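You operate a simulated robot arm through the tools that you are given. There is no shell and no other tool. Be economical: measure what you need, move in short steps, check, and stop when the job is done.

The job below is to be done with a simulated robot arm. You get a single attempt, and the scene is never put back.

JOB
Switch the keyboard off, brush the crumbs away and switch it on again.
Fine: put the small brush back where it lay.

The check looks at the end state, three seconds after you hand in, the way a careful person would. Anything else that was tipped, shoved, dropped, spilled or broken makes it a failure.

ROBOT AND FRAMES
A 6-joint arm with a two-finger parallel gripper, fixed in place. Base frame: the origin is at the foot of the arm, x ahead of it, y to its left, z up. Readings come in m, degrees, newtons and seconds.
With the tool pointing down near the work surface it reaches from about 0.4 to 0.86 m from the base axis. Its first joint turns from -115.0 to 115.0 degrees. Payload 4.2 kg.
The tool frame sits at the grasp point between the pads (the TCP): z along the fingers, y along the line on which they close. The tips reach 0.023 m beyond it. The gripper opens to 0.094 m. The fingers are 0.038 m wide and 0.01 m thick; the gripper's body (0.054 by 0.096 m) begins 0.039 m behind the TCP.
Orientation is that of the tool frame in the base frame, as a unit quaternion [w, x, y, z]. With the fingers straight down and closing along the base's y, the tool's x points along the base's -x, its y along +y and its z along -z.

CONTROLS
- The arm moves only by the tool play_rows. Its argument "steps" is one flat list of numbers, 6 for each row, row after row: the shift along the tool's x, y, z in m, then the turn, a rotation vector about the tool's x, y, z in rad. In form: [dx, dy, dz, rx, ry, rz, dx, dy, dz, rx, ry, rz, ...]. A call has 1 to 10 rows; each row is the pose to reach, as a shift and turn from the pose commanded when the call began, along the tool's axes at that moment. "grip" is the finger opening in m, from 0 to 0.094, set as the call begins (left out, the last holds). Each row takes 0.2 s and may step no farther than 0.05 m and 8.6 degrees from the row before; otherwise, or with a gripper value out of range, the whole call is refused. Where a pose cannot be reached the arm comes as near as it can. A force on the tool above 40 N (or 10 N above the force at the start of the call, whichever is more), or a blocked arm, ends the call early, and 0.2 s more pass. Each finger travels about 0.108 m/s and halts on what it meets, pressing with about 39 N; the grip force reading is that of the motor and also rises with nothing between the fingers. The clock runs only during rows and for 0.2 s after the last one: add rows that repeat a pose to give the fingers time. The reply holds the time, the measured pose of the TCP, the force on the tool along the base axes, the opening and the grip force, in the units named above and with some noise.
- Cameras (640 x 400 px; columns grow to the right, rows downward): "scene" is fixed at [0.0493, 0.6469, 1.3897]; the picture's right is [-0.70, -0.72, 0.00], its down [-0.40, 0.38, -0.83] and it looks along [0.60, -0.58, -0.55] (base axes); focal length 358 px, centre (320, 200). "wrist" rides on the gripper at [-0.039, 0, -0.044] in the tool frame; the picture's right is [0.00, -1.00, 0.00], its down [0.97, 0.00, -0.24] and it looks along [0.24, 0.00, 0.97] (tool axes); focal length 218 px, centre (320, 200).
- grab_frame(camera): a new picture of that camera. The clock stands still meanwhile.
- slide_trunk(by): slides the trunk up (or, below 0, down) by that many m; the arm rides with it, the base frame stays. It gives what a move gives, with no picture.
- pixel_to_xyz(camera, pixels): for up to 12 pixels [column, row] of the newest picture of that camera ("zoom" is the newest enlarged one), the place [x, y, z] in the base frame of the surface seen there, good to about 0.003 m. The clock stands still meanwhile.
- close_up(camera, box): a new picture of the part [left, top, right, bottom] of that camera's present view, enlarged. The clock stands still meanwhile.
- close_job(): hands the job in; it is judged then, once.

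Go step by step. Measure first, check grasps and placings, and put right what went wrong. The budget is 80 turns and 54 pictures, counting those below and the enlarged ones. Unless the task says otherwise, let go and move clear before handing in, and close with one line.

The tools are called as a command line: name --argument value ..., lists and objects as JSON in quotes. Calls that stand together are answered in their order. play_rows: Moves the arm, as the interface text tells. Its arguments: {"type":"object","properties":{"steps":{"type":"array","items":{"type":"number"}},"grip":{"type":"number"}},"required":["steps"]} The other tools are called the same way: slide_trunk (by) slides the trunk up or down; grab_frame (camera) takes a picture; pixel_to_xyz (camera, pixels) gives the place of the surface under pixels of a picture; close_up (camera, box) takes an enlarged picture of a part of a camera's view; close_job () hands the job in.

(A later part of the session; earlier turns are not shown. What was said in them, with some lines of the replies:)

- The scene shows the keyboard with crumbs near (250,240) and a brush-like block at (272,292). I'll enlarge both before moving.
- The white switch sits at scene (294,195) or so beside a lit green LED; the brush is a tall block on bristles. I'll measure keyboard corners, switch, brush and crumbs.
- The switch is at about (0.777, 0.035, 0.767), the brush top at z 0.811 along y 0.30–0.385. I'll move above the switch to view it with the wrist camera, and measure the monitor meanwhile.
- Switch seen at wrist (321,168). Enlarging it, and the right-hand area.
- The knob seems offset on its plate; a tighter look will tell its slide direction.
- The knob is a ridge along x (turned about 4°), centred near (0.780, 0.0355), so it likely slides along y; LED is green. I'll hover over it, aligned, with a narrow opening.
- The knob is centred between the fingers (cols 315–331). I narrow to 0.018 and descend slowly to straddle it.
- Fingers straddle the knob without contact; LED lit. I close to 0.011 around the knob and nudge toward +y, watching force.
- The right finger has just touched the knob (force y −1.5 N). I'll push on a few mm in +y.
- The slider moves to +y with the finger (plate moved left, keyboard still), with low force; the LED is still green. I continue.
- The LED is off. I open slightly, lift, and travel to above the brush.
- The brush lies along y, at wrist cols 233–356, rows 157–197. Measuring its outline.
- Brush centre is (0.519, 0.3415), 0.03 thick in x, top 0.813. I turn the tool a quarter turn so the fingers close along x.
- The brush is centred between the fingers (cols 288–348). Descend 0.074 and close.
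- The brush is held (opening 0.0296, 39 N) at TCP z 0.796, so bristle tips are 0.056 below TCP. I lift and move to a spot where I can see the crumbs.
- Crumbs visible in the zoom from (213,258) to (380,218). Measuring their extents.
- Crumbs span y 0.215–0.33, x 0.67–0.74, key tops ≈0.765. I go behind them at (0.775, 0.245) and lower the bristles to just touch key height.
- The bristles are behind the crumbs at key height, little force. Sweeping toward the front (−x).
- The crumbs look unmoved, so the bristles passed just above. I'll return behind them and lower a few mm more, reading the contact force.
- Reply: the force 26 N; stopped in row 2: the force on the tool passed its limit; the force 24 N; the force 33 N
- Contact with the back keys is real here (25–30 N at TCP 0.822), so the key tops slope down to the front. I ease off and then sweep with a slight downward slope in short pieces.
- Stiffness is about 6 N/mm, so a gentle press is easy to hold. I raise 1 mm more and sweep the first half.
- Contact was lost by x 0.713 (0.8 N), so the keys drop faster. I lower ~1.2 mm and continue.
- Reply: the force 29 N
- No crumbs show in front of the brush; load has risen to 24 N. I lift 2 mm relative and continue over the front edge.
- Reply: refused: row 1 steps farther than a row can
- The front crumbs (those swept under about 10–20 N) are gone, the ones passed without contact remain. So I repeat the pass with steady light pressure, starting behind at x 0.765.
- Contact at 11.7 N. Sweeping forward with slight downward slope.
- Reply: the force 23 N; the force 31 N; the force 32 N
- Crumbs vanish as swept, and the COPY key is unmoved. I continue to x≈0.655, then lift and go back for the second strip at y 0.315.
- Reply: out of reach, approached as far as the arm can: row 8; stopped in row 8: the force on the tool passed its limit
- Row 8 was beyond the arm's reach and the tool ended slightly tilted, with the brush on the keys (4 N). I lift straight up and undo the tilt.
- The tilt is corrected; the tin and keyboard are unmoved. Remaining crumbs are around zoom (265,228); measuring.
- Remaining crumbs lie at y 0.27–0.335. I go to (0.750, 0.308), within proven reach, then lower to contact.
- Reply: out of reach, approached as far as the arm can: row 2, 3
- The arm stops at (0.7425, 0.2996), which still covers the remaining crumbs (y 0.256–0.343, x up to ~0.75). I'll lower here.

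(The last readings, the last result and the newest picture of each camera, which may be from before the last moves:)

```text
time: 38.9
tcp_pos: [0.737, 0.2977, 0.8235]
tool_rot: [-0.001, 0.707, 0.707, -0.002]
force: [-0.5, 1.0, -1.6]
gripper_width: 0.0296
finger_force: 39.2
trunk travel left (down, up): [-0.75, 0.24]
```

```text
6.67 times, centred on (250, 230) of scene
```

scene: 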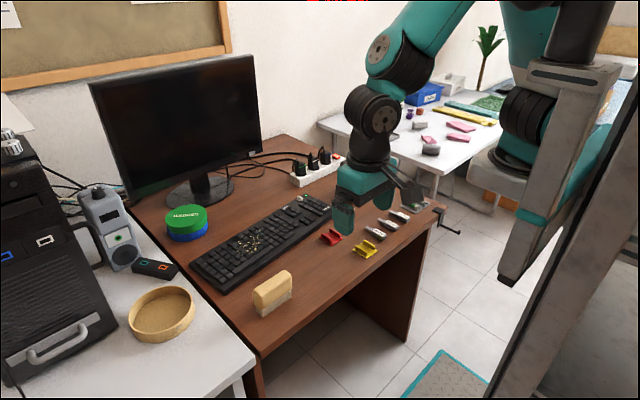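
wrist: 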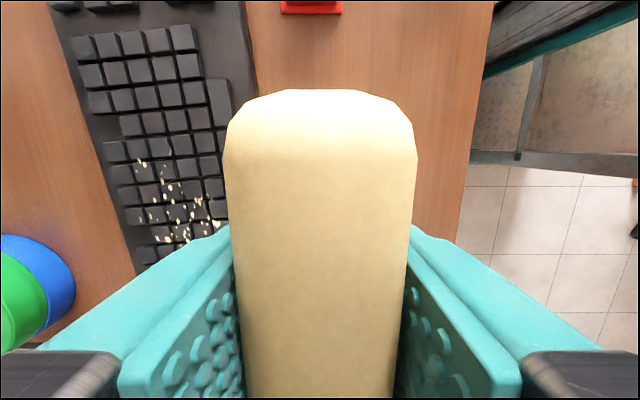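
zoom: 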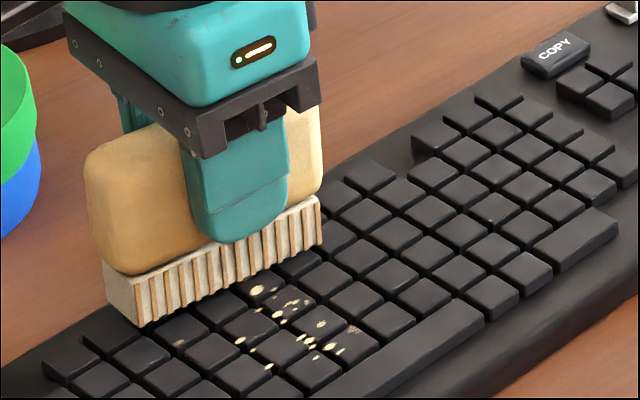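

A faint crumb at zoom (178,343) lies just at the brush's end, so I shift 8 mm to +y and press lightly.

play_rows --steps '[0.004, -0.003, 0, 0, 0, 0, 0.008, -0.006, 0, 0, 0, 0, 0.008, -0.006, 0.002, 0, 0, 0, 0.008, -0.006, 0.0035, 0, 0, 0, 0.008, -0.006, 0.0035, 0, 0, 0]'

```text
time: 40.1
tcp_pos: [0.731, 0.307, 0.8224]
tool_rot: [-0.001, 0.707, 0.707, -0.001]
force: [-0.2, -0.6, -1.2]
gripper_width: 0.0295
finger_force: 39.1
trunk travel left (down, up): [-0.75, 0.24]
```

play_rows --steps '[0, 0, 0.0015, 0, 0, 0, 0, 0, 0.0028, 0, 0, 0, 0, 0, 0.0028, 0, 0, 0]'

```text
time: 40.9
tcp_pos: [0.7304, 0.306, 0.8208]
tool_rot: [0.0, 0.707, 0.707, 0.001]
force: [0.4, 1.2, 20.8]
gripper_width: 0.0296
finger_force: 38.7
trunk travel left (down, up): [-0.75, 0.24]
```

Contact at 21 N; I ease slightly and sweep forward in short pieces.

play_rows --steps '[0, -0.003, -0.0005, 0, 0, 0, 0, -0.013, -0.0005, 0, 0, 0, 0, -0.023, -0.0005, 0, 0, 0]'

play_rows --steps '[0, -0.01, 0, 0, 0, 0, 0, -0.02, 0, 0, 0, 0]'

play_rows --steps '[0, -0.01, 0, 0, 0, 0, 0, -0.02, 0, 0, 0, 0, 0, -0.03, 0, 0, 0, 0, 0, -0.04, -0.002, 0, 0, 0]'

play_rows --steps '[0, -0.01, -0.01, 0, 0, 0, 0, -0.04, -0.03, 0, 0, 0, 0, -0.07, -0.06, 0, 0, 0, 0, -0.07, -0.06, 0, 0, 0]'

close_up --camera "scene" --box '[180, 195, 300, 295]'

```text
time: 41.7
tcp_pos: [0.7105, 0.3056, 0.8208]
tool_rot: [0.0, 0.707, 0.707, 0.003]
force: [17.7, -1.5, 25.8]
gripper_width: 0.0295
finger_force: 39.6
trunk travel left (down, up): [-0.75, 0.24]
```

```text
time: 42.3
tcp_pos: [0.6905, 0.3067, 0.8206]
tool_rot: [-0.001, 0.708, 0.706, 0.003]
force: [19.3, -1.6, 25.8]
gripper_width: 0.0294
finger_force: 38.9
trunk travel left (down, up): [-0.75, 0.24]
```

```text
time: 43.3
tcp_pos: [0.6478, 0.3074, 0.8211]
tool_rot: [-0.002, 0.707, 0.707, 0.0]
force: [15.1, 0.2, 21.5]
gripper_width: 0.0297
finger_force: 38.8
trunk travel left (down, up): [-0.75, 0.24]
```

```text
time: 44.3
tcp_pos: [0.5794, 0.306, 0.8818]
tool_rot: [-0.002, 0.707, 0.707, -0.001]
force: [0.5, 0.4, -1.4]
gripper_width: 0.0295
finger_force: 39.3
trunk travel left (down, up): [-0.75, 0.24]
```

```text
4.00 times, centred on (240, 245) of scene
```

zoom: 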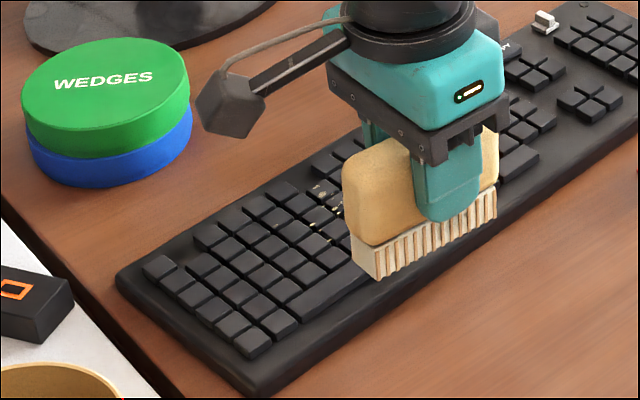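

A few crumbs still show at zoom (330,205). I move the brush aside for an unobstructed look.

play_rows --steps '[-0.04, -0.01, 0, 0, 0, 0, -0.08, -0.02, 0, 0, 0, 0, -0.12, -0.02, 0, 0, 0, 0, -0.12, -0.02, 0, 0, 0, 0]'

close_up --camera "scene" --box '[210, 200, 290, 260]'

```text
time: 45.3
tcp_pos: [0.561, 0.1863, 0.8824]
tool_rot: [0.0, 0.707, 0.707, -0.001]
force: [-0.7, -0.1, -1.1]
gripper_width: 0.0296
finger_force: 38.9
trunk travel left (down, up): [-0.75, 0.24]
```

```text
6.67 times, centred on (250, 230) of scene
```

zoom: 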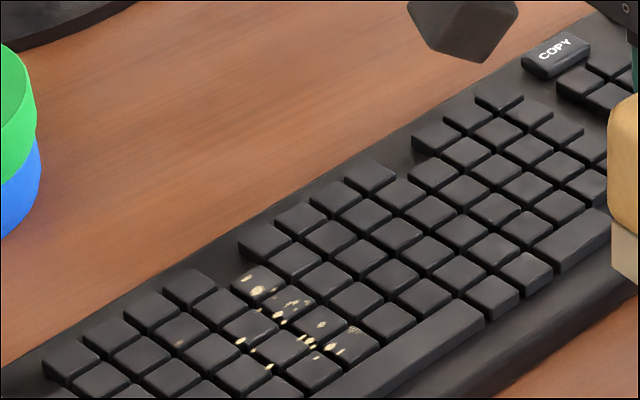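

The left-hand crumbs are unchanged by the last pass, despite contact. The brush may have tilted in the grip during the reach fault, so I'll measure its bottom edge.

close_up --camera "scene" --box '[270, 180, 370, 250]'

```text
5.71 times, centred on (320, 215) of scene
```

zoom: 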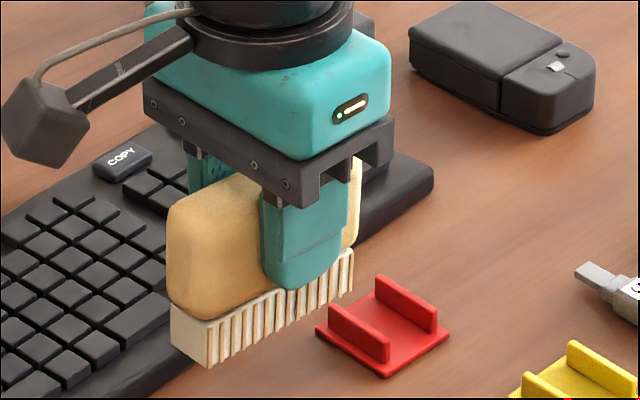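

pixel_to_xyz --camera "zoom" --pixels '[[213, 362], [230, 352], [260, 336], [300, 315], [330, 299], [349, 288], [215, 318], [346, 252], [176, 340], [203, 360]]'

```text
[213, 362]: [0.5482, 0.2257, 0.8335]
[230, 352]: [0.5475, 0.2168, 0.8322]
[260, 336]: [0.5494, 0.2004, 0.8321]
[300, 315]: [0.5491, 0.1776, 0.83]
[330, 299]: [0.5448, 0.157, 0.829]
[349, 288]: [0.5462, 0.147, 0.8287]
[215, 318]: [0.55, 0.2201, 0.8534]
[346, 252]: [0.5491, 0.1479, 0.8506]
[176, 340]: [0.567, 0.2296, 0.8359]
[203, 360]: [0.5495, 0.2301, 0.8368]
```

The +y end of the brush sits about 4 mm higher (roughly 3° tilt in the grip), so only its −y end touched. I compensate with a −0.05 rad turn about tool y and return to the left strip.

play_rows --steps '[0.025, 0.03, 0, 0, -0.05, 0, 0.05, 0.06, 0, 0, -0.05, 0, 0.08, 0.095, 0, 0, -0.05, 0, 0.105, 0.13, 0, 0, -0.05, 0, 0.122, 0.16, 0, 0, -0.05, 0, 0.122, 0.17, 0.02, 0, -0.05, 0, 0.122, 0.17, 0.045, 0, -0.05, 0, 0.122, 0.17, 0.057, 0, -0.05, 0, 0.122, 0.17, 0.057, 0, -0.05, 0]'

```text
time: 47.3
tcp_pos: [0.7249, 0.3047, 0.8239]
tool_rot: [0.016, 0.707, 0.707, -0.019]
force: [0.5, -0.1, -1.0]
gripper_width: 0.0294
finger_force: 38.8
out of reach, approached as far as the arm can: row 8, 9
trunk travel left (down, up): [-0.75, 0.24]
```

play_rows --steps '[0, -0.001, 0.001, 0, 0, 0, 0, -0.001, 0.002, 0, 0, 0, 0, -0.001, 0.003, 0, 0, 0, 0, -0.001, 0.0035, 0, 0, 0, 0, -0.001, 0.0035, 0, 0, 0]'

close_up --camera "scene" --box '[210, 200, 290, 250]'

```text
time: 48.5
tcp_pos: [0.7239, 0.3049, 0.8214]
tool_rot: [0.016, 0.707, 0.707, -0.019]
force: [0.3, -0.2, -0.5]
gripper_width: 0.03
finger_force: 38.7
trunk travel left (down, up): [-0.75, 0.24]
```

```text
8.00 times, centred on (250, 225) of scene
```

zoom: 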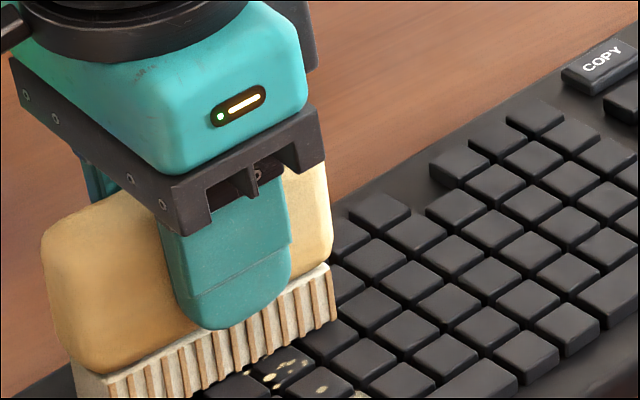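

No contact yet; lowering further.

play_rows --steps '[0, 0, 0.001, 0, 0, 0, 0, 0, 0.002, 0, 0, 0, 0, 0, 0.002, 0, 0, 0]'

```text
time: 49.3
tcp_pos: [0.7225, 0.3045, 0.8199]
tool_rot: [0.017, 0.707, 0.707, -0.018]
force: [-0.1, -1.6, 4.9]
gripper_width: 0.0296
finger_force: 38.7
trunk travel left (down, up): [-0.75, 0.24]
```

play_rows --steps '[0, 0, 0.001, 0, 0, 0, 0, 0, 0.0018, 0, 0, 0, 0, -0.008, 0.0018, 0, 0, 0, 0, -0.016, 0.0018, 0, 0, 0]'

play_rows --steps '[0, -0.01, 0, 0, 0, 0, 0, -0.02, 0, 0, 0, 0]'

play_rows --steps '[0, -0.01, 0, 0, 0, 0, 0, -0.02, 0, 0, 0, 0, 0, -0.03, 0, 0, 0, 0]'

play_rows --steps '[0, -0.01, -0.004, 0, 0, 0, 0, -0.04, -0.03, 0, 0, 0, -0.02, -0.07, -0.06, 0, 0, 0, -0.06, -0.08, -0.06, 0, 0, 0, -0.1, -0.08, -0.06, 0, 0, 0, -0.1, -0.08, -0.06, 0, 0, 0]'

close_up --camera "scene" --box '[190, 200, 286, 260]'

```text
time: 50.3
tcp_pos: [0.7086, 0.3056, 0.8196]
tool_rot: [0.017, 0.708, 0.706, -0.016]
force: [15.4, 1.0, 23.2]
gripper_width: 0.0297
finger_force: 39.1
trunk travel left (down, up): [-0.75, 0.24]
```

```text
time: 50.9
tcp_pos: [0.6878, 0.3062, 0.8176]
tool_rot: [0.017, 0.707, 0.706, -0.016]
force: [17.1, 0.4, 24.6]
gripper_width: 0.0296
finger_force: 39.2
trunk travel left (down, up): [-0.75, 0.24]
```

```text
time: 51.7
tcp_pos: [0.6595, 0.3056, 0.8195]
tool_rot: [0.016, 0.708, 0.706, -0.016]
force: [19.5, 0.9, 28.1]
gripper_width: 0.0299
finger_force: 39.0
trunk travel left (down, up): [-0.75, 0.24]
```

```text
time: 53.1
tcp_pos: [0.5786, 0.2084, 0.8829]
tool_rot: [0.018, 0.707, 0.707, -0.018]
force: [0.5, 0.0, -1.4]
gripper_width: 0.0297
finger_force: 38.9
trunk travel left (down, up): [-0.75, 0.24]
```

```text
6.67 times, centred on (238, 230) of scene
```

zoom: 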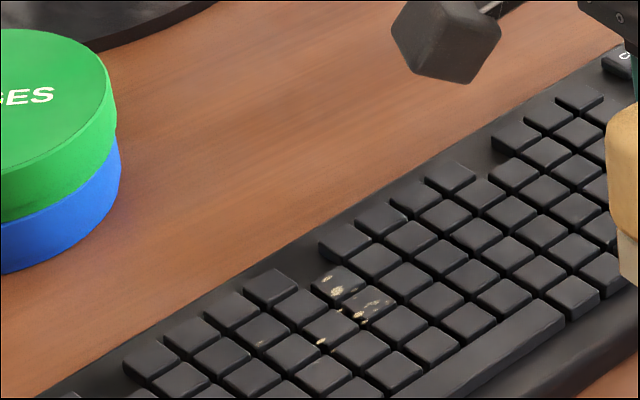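

Only a few crumbs at the back remain, zoom (340,285)–(260,343), since the stroke couldn't start far enough behind them. I'll sweep these the other way (+x) starting at x≈0.675.

play_rows --steps '[0.03, 0.03, 0, 0, 0, 0, 0.06, 0.06, 0, 0, 0, 0, 0.092, 0.09, 0, 0, 0, 0, 0.092, 0.097, 0.03, 0, 0, 0, 0.092, 0.097, 0.05, 0, 0, 0, 0.092, 0.097, 0.056, 0, 0, 0, 0.092, 0.097, 0.056, 0, 0, 0]'

```text
time: 54.7
tcp_pos: [0.6763, 0.2971, 0.821]
tool_rot: [0.017, 0.707, 0.706, -0.018]
force: [-0.3, 0.4, -0.6]
gripper_width: 0.0298
finger_force: 39.2
trunk travel left (down, up): [-0.75, 0.24]
```

play_rows --steps '[0, 0, 0.0015, 0, 0, 0, 0, 0, 0.0025, 0, 0, 0, 0, 0, 0.0025, 0, 0, 0]'

```text
time: 55.5
tcp_pos: [0.6748, 0.2979, 0.8191]
tool_rot: [0.018, 0.707, 0.707, -0.019]
force: [-3.1, -2.0, 4.4]
gripper_width: 0.0297
finger_force: 39.3
trunk travel left (down, up): [-0.75, 0.24]
```

Light contact at 4 N. I press about 1.5 mm more and sweep toward +x.

play_rows --steps '[0, 0, 0.0015, 0, 0, 0, 0, 0.01, 0.0015, 0, 0, 0, 0, 0.02, 0.0015, 0, 0, 0]'

play_rows --steps '[0, 0.01, 0, 0, 0, 0, 0, 0.02, 0, 0, 0, 0]'

play_rows --steps '[0, 0.01, 0, 0, 0, 0, 0, 0.018, 0, 0, 0, 0]'

```text
time: 56.3
tcp_pos: [0.6944, 0.2989, 0.8188]
tool_rot: [0.016, 0.705, 0.709, -0.019]
force: [-17.2, 3.3, 24.7]
gripper_width: 0.0298
finger_force: 38.8
trunk travel left (down, up): [-0.75, 0.24]
```

```text
time: 56.9
tcp_pos: [0.7134, 0.2973, 0.8182]
tool_rot: [0.017, 0.707, 0.707, -0.017]
force: [-20.4, 2.5, 29.6]
gripper_width: 0.0296
finger_force: 39.0
trunk travel left (down, up): [-0.75, 0.24]
```

```text
time: 57.5
tcp_pos: [0.7289, 0.2952, 0.8188]
tool_rot: [0.017, 0.707, 0.707, -0.017]
force: [-17.3, 5.8, 24.3]
gripper_width: 0.0294
finger_force: 38.9
out of reach, approached as far as the arm can: row 2
trunk travel left (down, up): [-0.75, 0.24]
```

Now back toward the front under the same pressure, then lift and look.

play_rows --steps '[0, -0.01, 0, 0, 0, 0, 0, -0.02, 0, 0, 0, 0, 0, -0.03, 0, 0, 0, 0, 0, -0.04, 0, 0, 0, 0, 0, -0.05, 0, 0, 0, 0, 0, -0.06, 0, 0, 0, 0, 0, -0.07, 0, 0, 0, 0]'

play_rows --steps '[0, -0.01, -0.004, 0, 0, 0, 0, -0.04, -0.03, 0, 0, 0, -0.02, -0.07, -0.06, 0, 0, 0, -0.06, -0.08, -0.06, 0, 0, 0, -0.1, -0.08, -0.06, 0, 0, 0, -0.1, -0.08, -0.06, 0, 0, 0]'

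close_up --camera "scene" --box '[190, 200, 286, 260]'

```text
time: 59.1
tcp_pos: [0.66, 0.2952, 0.8186]
tool_rot: [0.017, 0.708, 0.706, -0.016]
force: [16.3, 0.8, 23.3]
gripper_width: 0.0298
finger_force: 39.2
trunk travel left (down, up): [-0.75, 0.24]
```

```text
time: 60.5
tcp_pos: [0.5824, 0.1968, 0.8848]
tool_rot: [0.016, 0.707, 0.707, -0.019]
force: [0.1, -0.5, -1.1]
gripper_width: 0.0297
finger_force: 38.9
trunk travel left (down, up): [-0.75, 0.24]
```

```text
6.67 times, centred on (238, 230) of scene
```

zoom: 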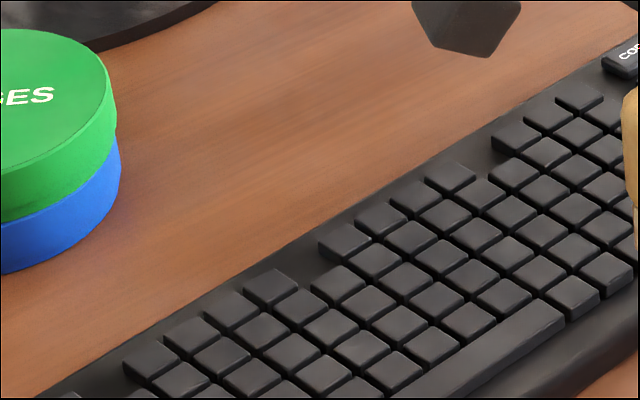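

All crumbs are gone and the keyboard hasn't moved. Now I carry the brush back to TCP (0.5165, 0.342).

play_rows --steps '[0.036, -0.016, 0, 0, 0, 0, 0.073, -0.033, 0, 0, 0, 0, 0.11, -0.05, 0, 0, 0, 0, 0.145, -0.066, 0, 0, 0, 0, 0.145, -0.066, 0.04, 0, 0, 0, 0.145, -0.066, 0.06, 0, 0, 0, 0.145, -0.066, 0.06, 0, 0, 0]'

close_up --camera "scene" --box '[220, 240, 332, 310]'

```text
time: 62.1
tcp_pos: [0.5148, 0.3409, 0.8162]
tool_rot: [0.017, 0.707, 0.707, -0.019]
force: [-0.5, 0.8, -0.6]
gripper_width: 0.0297
finger_force: 39.1
trunk travel left (down, up): [-0.75, 0.24]
```

```text
5.71 times, centred on (276, 275) of scene
```

zoom: 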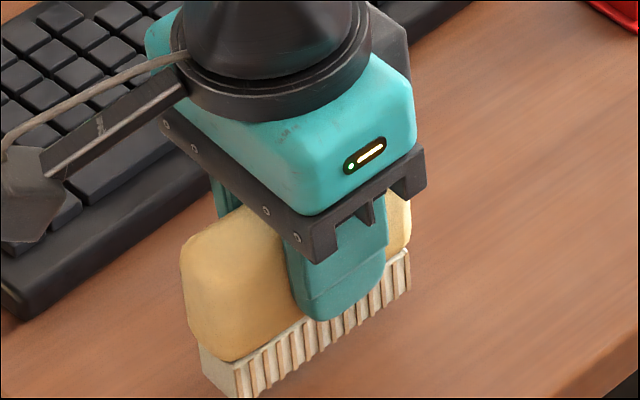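

Hovering upright over its spot; lowering to the desk gently.

play_rows --steps '[0.0005, 0.0015, 0.01, 0, 0, 0, 0.0005, 0.0015, 0.017, 0, 0, 0, 0.0005, 0.0015, 0.02, 0, 0, 0, 0.0005, 0.0015, 0.02, 0, 0, 0]'

```text
time: 63.1
tcp_pos: [0.5164, 0.3411, 0.7979]
tool_rot: [0.017, 0.707, 0.707, -0.019]
force: [-0.2, -0.2, -0.5]
gripper_width: 0.0298
finger_force: 38.7
trunk travel left (down, up): [-0.75, 0.24]
```

play_rows --steps '[0.0005, 0, 0.0015, 0, 0, 0, 0.0005, 0, 0.003, 0, 0, 0, 0.0005, 0, 0.003, 0, 0, 0]'

```text
time: 63.9
tcp_pos: [0.5165, 0.3408, 0.7935]
tool_rot: [0.016, 0.708, 0.706, -0.02]
force: [-1.0, 0.1, -1.3]
gripper_width: 0.0297
finger_force: 38.5
trunk travel left (down, up): [-0.75, 0.24]
```

play_rows --steps '[0, 0, 0.001, 0, 0, 0, 0, 0, 0.002, 0, 0, 0, 0, 0, 0.002, 0, 0, 0]'

```text
time: 64.7
tcp_pos: [0.5154, 0.3395, 0.7928]
tool_rot: [0.018, 0.707, 0.707, -0.017]
force: [1.7, 1.3, 13.1]
gripper_width: 0.0296
finger_force: 38.8
trunk travel left (down, up): [-0.75, 0.24]
```

The brush is on the desk (13 N). I ease off 1.5 mm, open, and rise.

play_rows --steps '[0, 0, -0.0015, 0, 0, 0, 0, 0, -0.0015, 0, 0, 0]'

play_rows --grip 0.06 --steps '[0, 0, 0, 0, 0, 0, 0, 0, 0, 0, 0, 0, 0, 0, -0.02, 0, 0, 0, 0, 0, -0.05, 0, 0.025, 0, 0, 0, -0.09, 0, 0.05, 0, 0, 0, -0.13, 0, 0.05, 0, 0, 0, -0.13, 0, 0.05, 0]'

grab_frame --camera "wrist"

pixel_to_xyz --camera "wrist" --pixels '[[320, 150], [320, 180], [320, 210], [320, 130], [300, 180], [340, 180]]'

```text
time: 65.3
tcp_pos: [0.5158, 0.3398, 0.7924]
tool_rot: [0.017, 0.706, 0.707, -0.02]
force: [2.2, 0.9, 5.3]
gripper_width: 0.0296
finger_force: 38.8
trunk travel left (down, up): [-0.75, 0.24]
```

```text
time: 66.9
tcp_pos: [0.5159, 0.3475, 0.924]
tool_rot: [0.0, 0.707, 0.707, -0.002]
force: [0.7, 0.7, -0.4]
gripper_width: 0.0598
finger_force: 0.1
trunk travel left (down, up): [-0.75, 0.24]
```

```text
7 pictures are left
```

wrist: 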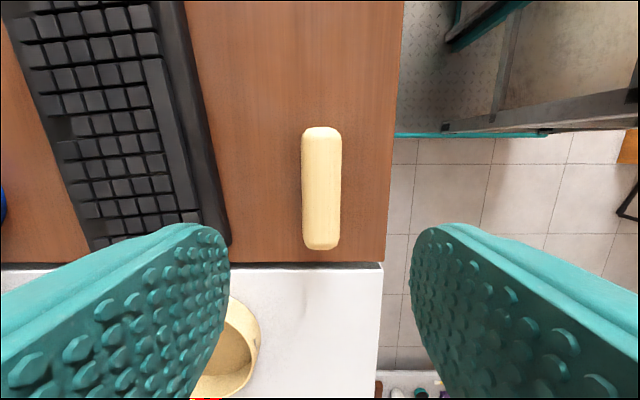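

```text
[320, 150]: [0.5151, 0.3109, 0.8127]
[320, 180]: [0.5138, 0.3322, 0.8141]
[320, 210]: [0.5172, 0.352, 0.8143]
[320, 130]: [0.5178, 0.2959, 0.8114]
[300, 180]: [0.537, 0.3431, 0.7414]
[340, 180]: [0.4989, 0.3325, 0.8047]
```

The brush stands back at its spot (within ~2 mm), keyboard is clean. Now I turn back and travel to above the switch.

play_rows --grip 0.03 --steps '[-0.03, 0.026, 0, 0, 0, -0.14, -0.06, 0.053, 0, 0, 0, -0.28, -0.09, 0.08, 0, 0, 0, -0.42, -0.12, 0.107, 0, 0, 0, -0.56, -0.15, 0.134, 0, 0, 0, -0.7, -0.18, 0.16, 0, 0, 0, -0.84, -0.21, 0.187, 0, 0, 0, -0.98, -0.24, 0.214, 0, 0, 0, -1.12, -0.27, 0.241, 0, 0, 0, -1.26, -0.3025, 0.268, 0, 0, 0, -1.4]'

play_rows --steps '[0, 0, 0.03, 0, 0, -0.123, 0, 0, 0.06, 0, 0, -0.246, 0, 0, 0.09, 0, 0, -0.246, 0, 0, 0.1, 0, 0, -0.246, 0, 0, 0.1, 0, 0, -0.246]'

grab_frame --camera "wrist"

```text
time: 69.1
tcp_pos: [0.7844, 0.0416, 0.9213]
tool_rot: [-0.001, 0.085, 0.996, -0.001]
force: [0.3, 0.8, 0.9]
gripper_width: 0.0299
finger_force: 0.0
trunk travel left (down, up): [-0.75, 0.24]
```

```text
time: 70.3
tcp_pos: [0.7826, 0.0444, 0.8205]
tool_rot: [-0.001, -0.038, 0.999, 0.0]
force: [-0.2, 0.2, 0.5]
gripper_width: 0.0302
finger_force: 0.0
trunk travel left (down, up): [-0.75, 0.24]
```

```text
6 pictures are left
```

wrist: 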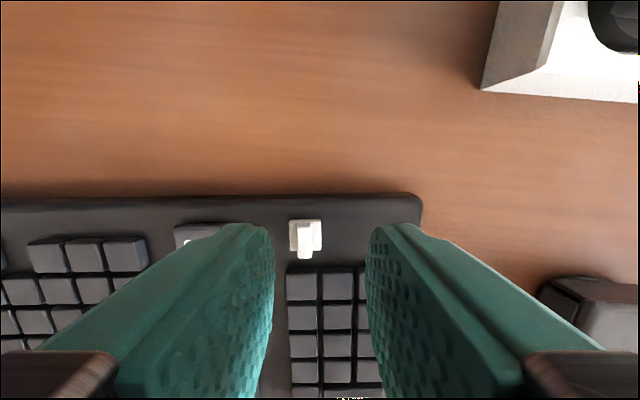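

The knob is at col 305, about 6 mm to +y of centre. I shift, straddle it as before.

play_rows --grip 0.018 --steps '[-0.001, 0.006, 0, 0, 0, 0, -0.001, 0.006, 0.015, 0, 0, 0, -0.001, 0.006, 0.024, 0, 0, 0, -0.001, 0.006, 0.029, 0, 0, 0, -0.001, 0.006, 0.03, 0, 0, 0]'

close_up --camera "wrist" --box '[240, 180, 400, 280]'

```text
time: 71.5
tcp_pos: [0.7839, 0.0512, 0.7922]
tool_rot: [-0.001, -0.037, 0.999, 0.0]
force: [1.4, 0.7, 0.1]
gripper_width: 0.0183
finger_force: 0.1
trunk travel left (down, up): [-0.75, 0.24]
```

```text
4.00 times, centred on (320, 230) of wrist
```

zoom: 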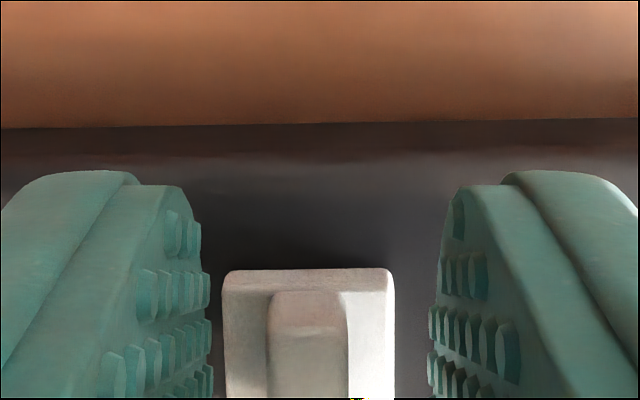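

Knob is straddled with no contact. I narrow to 0.011 and push 12 mm toward −y.

play_rows --grip 0.011 --steps '[0, 0, 0.0015, 0, 0, 0, 0, -0.0015, 0.0015, 0, 0, 0, 0, -0.003, 0.0015, 0, 0, 0, 0, -0.0045, 0.0015, 0, 0, 0, 0, -0.006, 0.0015, 0, 0, 0, 0, -0.0075, 0.0015, 0, 0, 0, 0, -0.009, 0.0015, 0, 0, 0, 0, -0.0105, 0.0015, 0, 0, 0, 0, -0.012, 0.0015, 0, 0, 0]'

```text
time: 73.5
tcp_pos: [0.7849, 0.039, 0.7891]
tool_rot: [-0.001, -0.038, 0.999, 0.0]
force: [-0.6, -0.3, -0.1]
gripper_width: 0.0112
finger_force: 0.0
trunk travel left (down, up): [-0.75, 0.24]
```

play_rows --steps '[0, -0.0015, 0, 0, 0, 0, 0, -0.003, 0, 0, 0, 0, 0, -0.0045, 0, 0, 0, 0, 0, -0.0055, 0, 0, 0, 0]'

close_up --camera "scene" --box '[280, 180, 328, 210]'

```text
time: 74.5
tcp_pos: [0.7863, 0.0328, 0.7919]
tool_rot: [0.0, -0.037, 0.999, -0.001]
force: [0.1, 0.5, 0.7]
gripper_width: 0.0113
finger_force: 0.1
trunk travel left (down, up): [-0.75, 0.24]
```

```text
13.33 times, centred on (304, 195) of scene
```

zoom: 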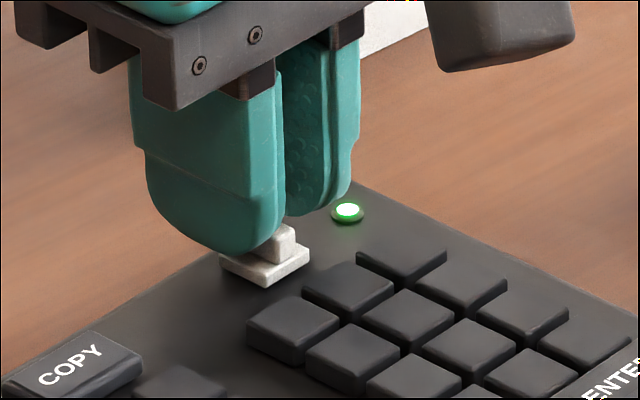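

The LED is green again and the slider is back at its original place. I open slightly, lift clear, and retreat.

play_rows --grip 0.018 --steps '[0, 0.001, 0, 0, 0, 0, 0, 0.001, 0, 0, 0, 0, 0, 0.001, -0.04, 0, 0, 0, 0, 0.001, -0.08, 0, 0, 0, 0.0, 0.0, -0.13, 0, 0, 0, 0.04, 0, -0.16, 0, 0, 0.04, 0.08, 0, -0.18, 0, 0, 0.075, 0.125, 0, -0.2, 0, 0, 0.075, 0.17, 0, -0.2, 0, 0, 0.075, 0.21, 0, -0.2, 0, 0, 0.075]'

play_rows --steps '[0.04, 0, 0, 0, 0, 0, 0.08, 0, 0, 0, 0, 0, 0.12, 0, 0, 0, 0, 0, 0.15, 0, 0, 0, 0, 0]'

grab_frame --camera "scene"

close_up --camera "scene" --box '[180, 180, 340, 320]'

pixel_to_xyz --camera "scene" --pixels '[[275, 283], [257, 292], [288, 275], [272, 305]]'

```text
time: 76.7
tcp_pos: [0.5774, 0.016, 0.9918]
tool_rot: [-0.001, -0.001, 1.0, 0.0]
force: [0.4, 0.2, 0.2]
gripper_width: 0.0181
finger_force: 0.1
trunk travel left (down, up): [-0.75, 0.24]
```

```text
time: 77.7
tcp_pos: [0.4562, 0.0278, 0.9905]
tool_rot: [-0.002, 0.001, 1.0, -0.001]
force: [-0.4, 0.6, 0.1]
gripper_width: 0.0181
finger_force: 0.1
out of reach, approached as far as the arm can: row 3, 4
trunk travel left (down, up): [-0.75, 0.24]
```

```text
3 pictures are left
```

scene: 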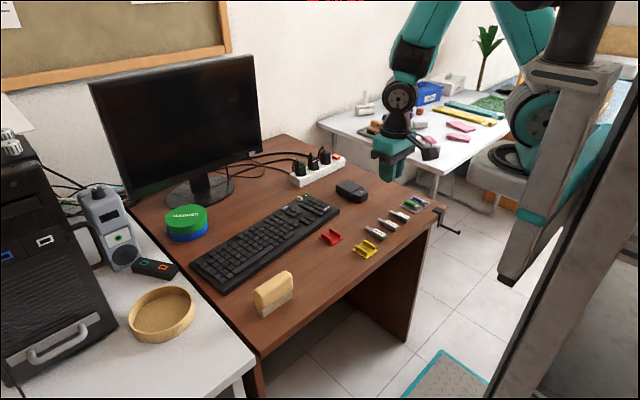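

```text
2.86 times, centred on (260, 250) of scene
```

zoom: 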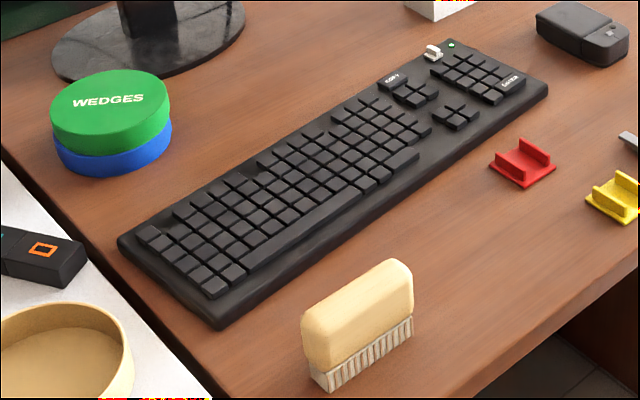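

```text
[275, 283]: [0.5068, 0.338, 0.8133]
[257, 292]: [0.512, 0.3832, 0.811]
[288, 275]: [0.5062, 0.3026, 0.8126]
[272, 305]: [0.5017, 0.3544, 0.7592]
```

The keyboard is clean with its green LED lit, the brush stands where it lay (matching the first readings within ~2 mm), nothing else moved, and the arm is clear. Handing in.

close_job

```text
The job is handed in.
```

I switched the keyboard off, brushed off the crumbs and switched it back on (its LED is green again); the brush is back within about 2 mm of where it lay, and nothing else moved in the final pictures.
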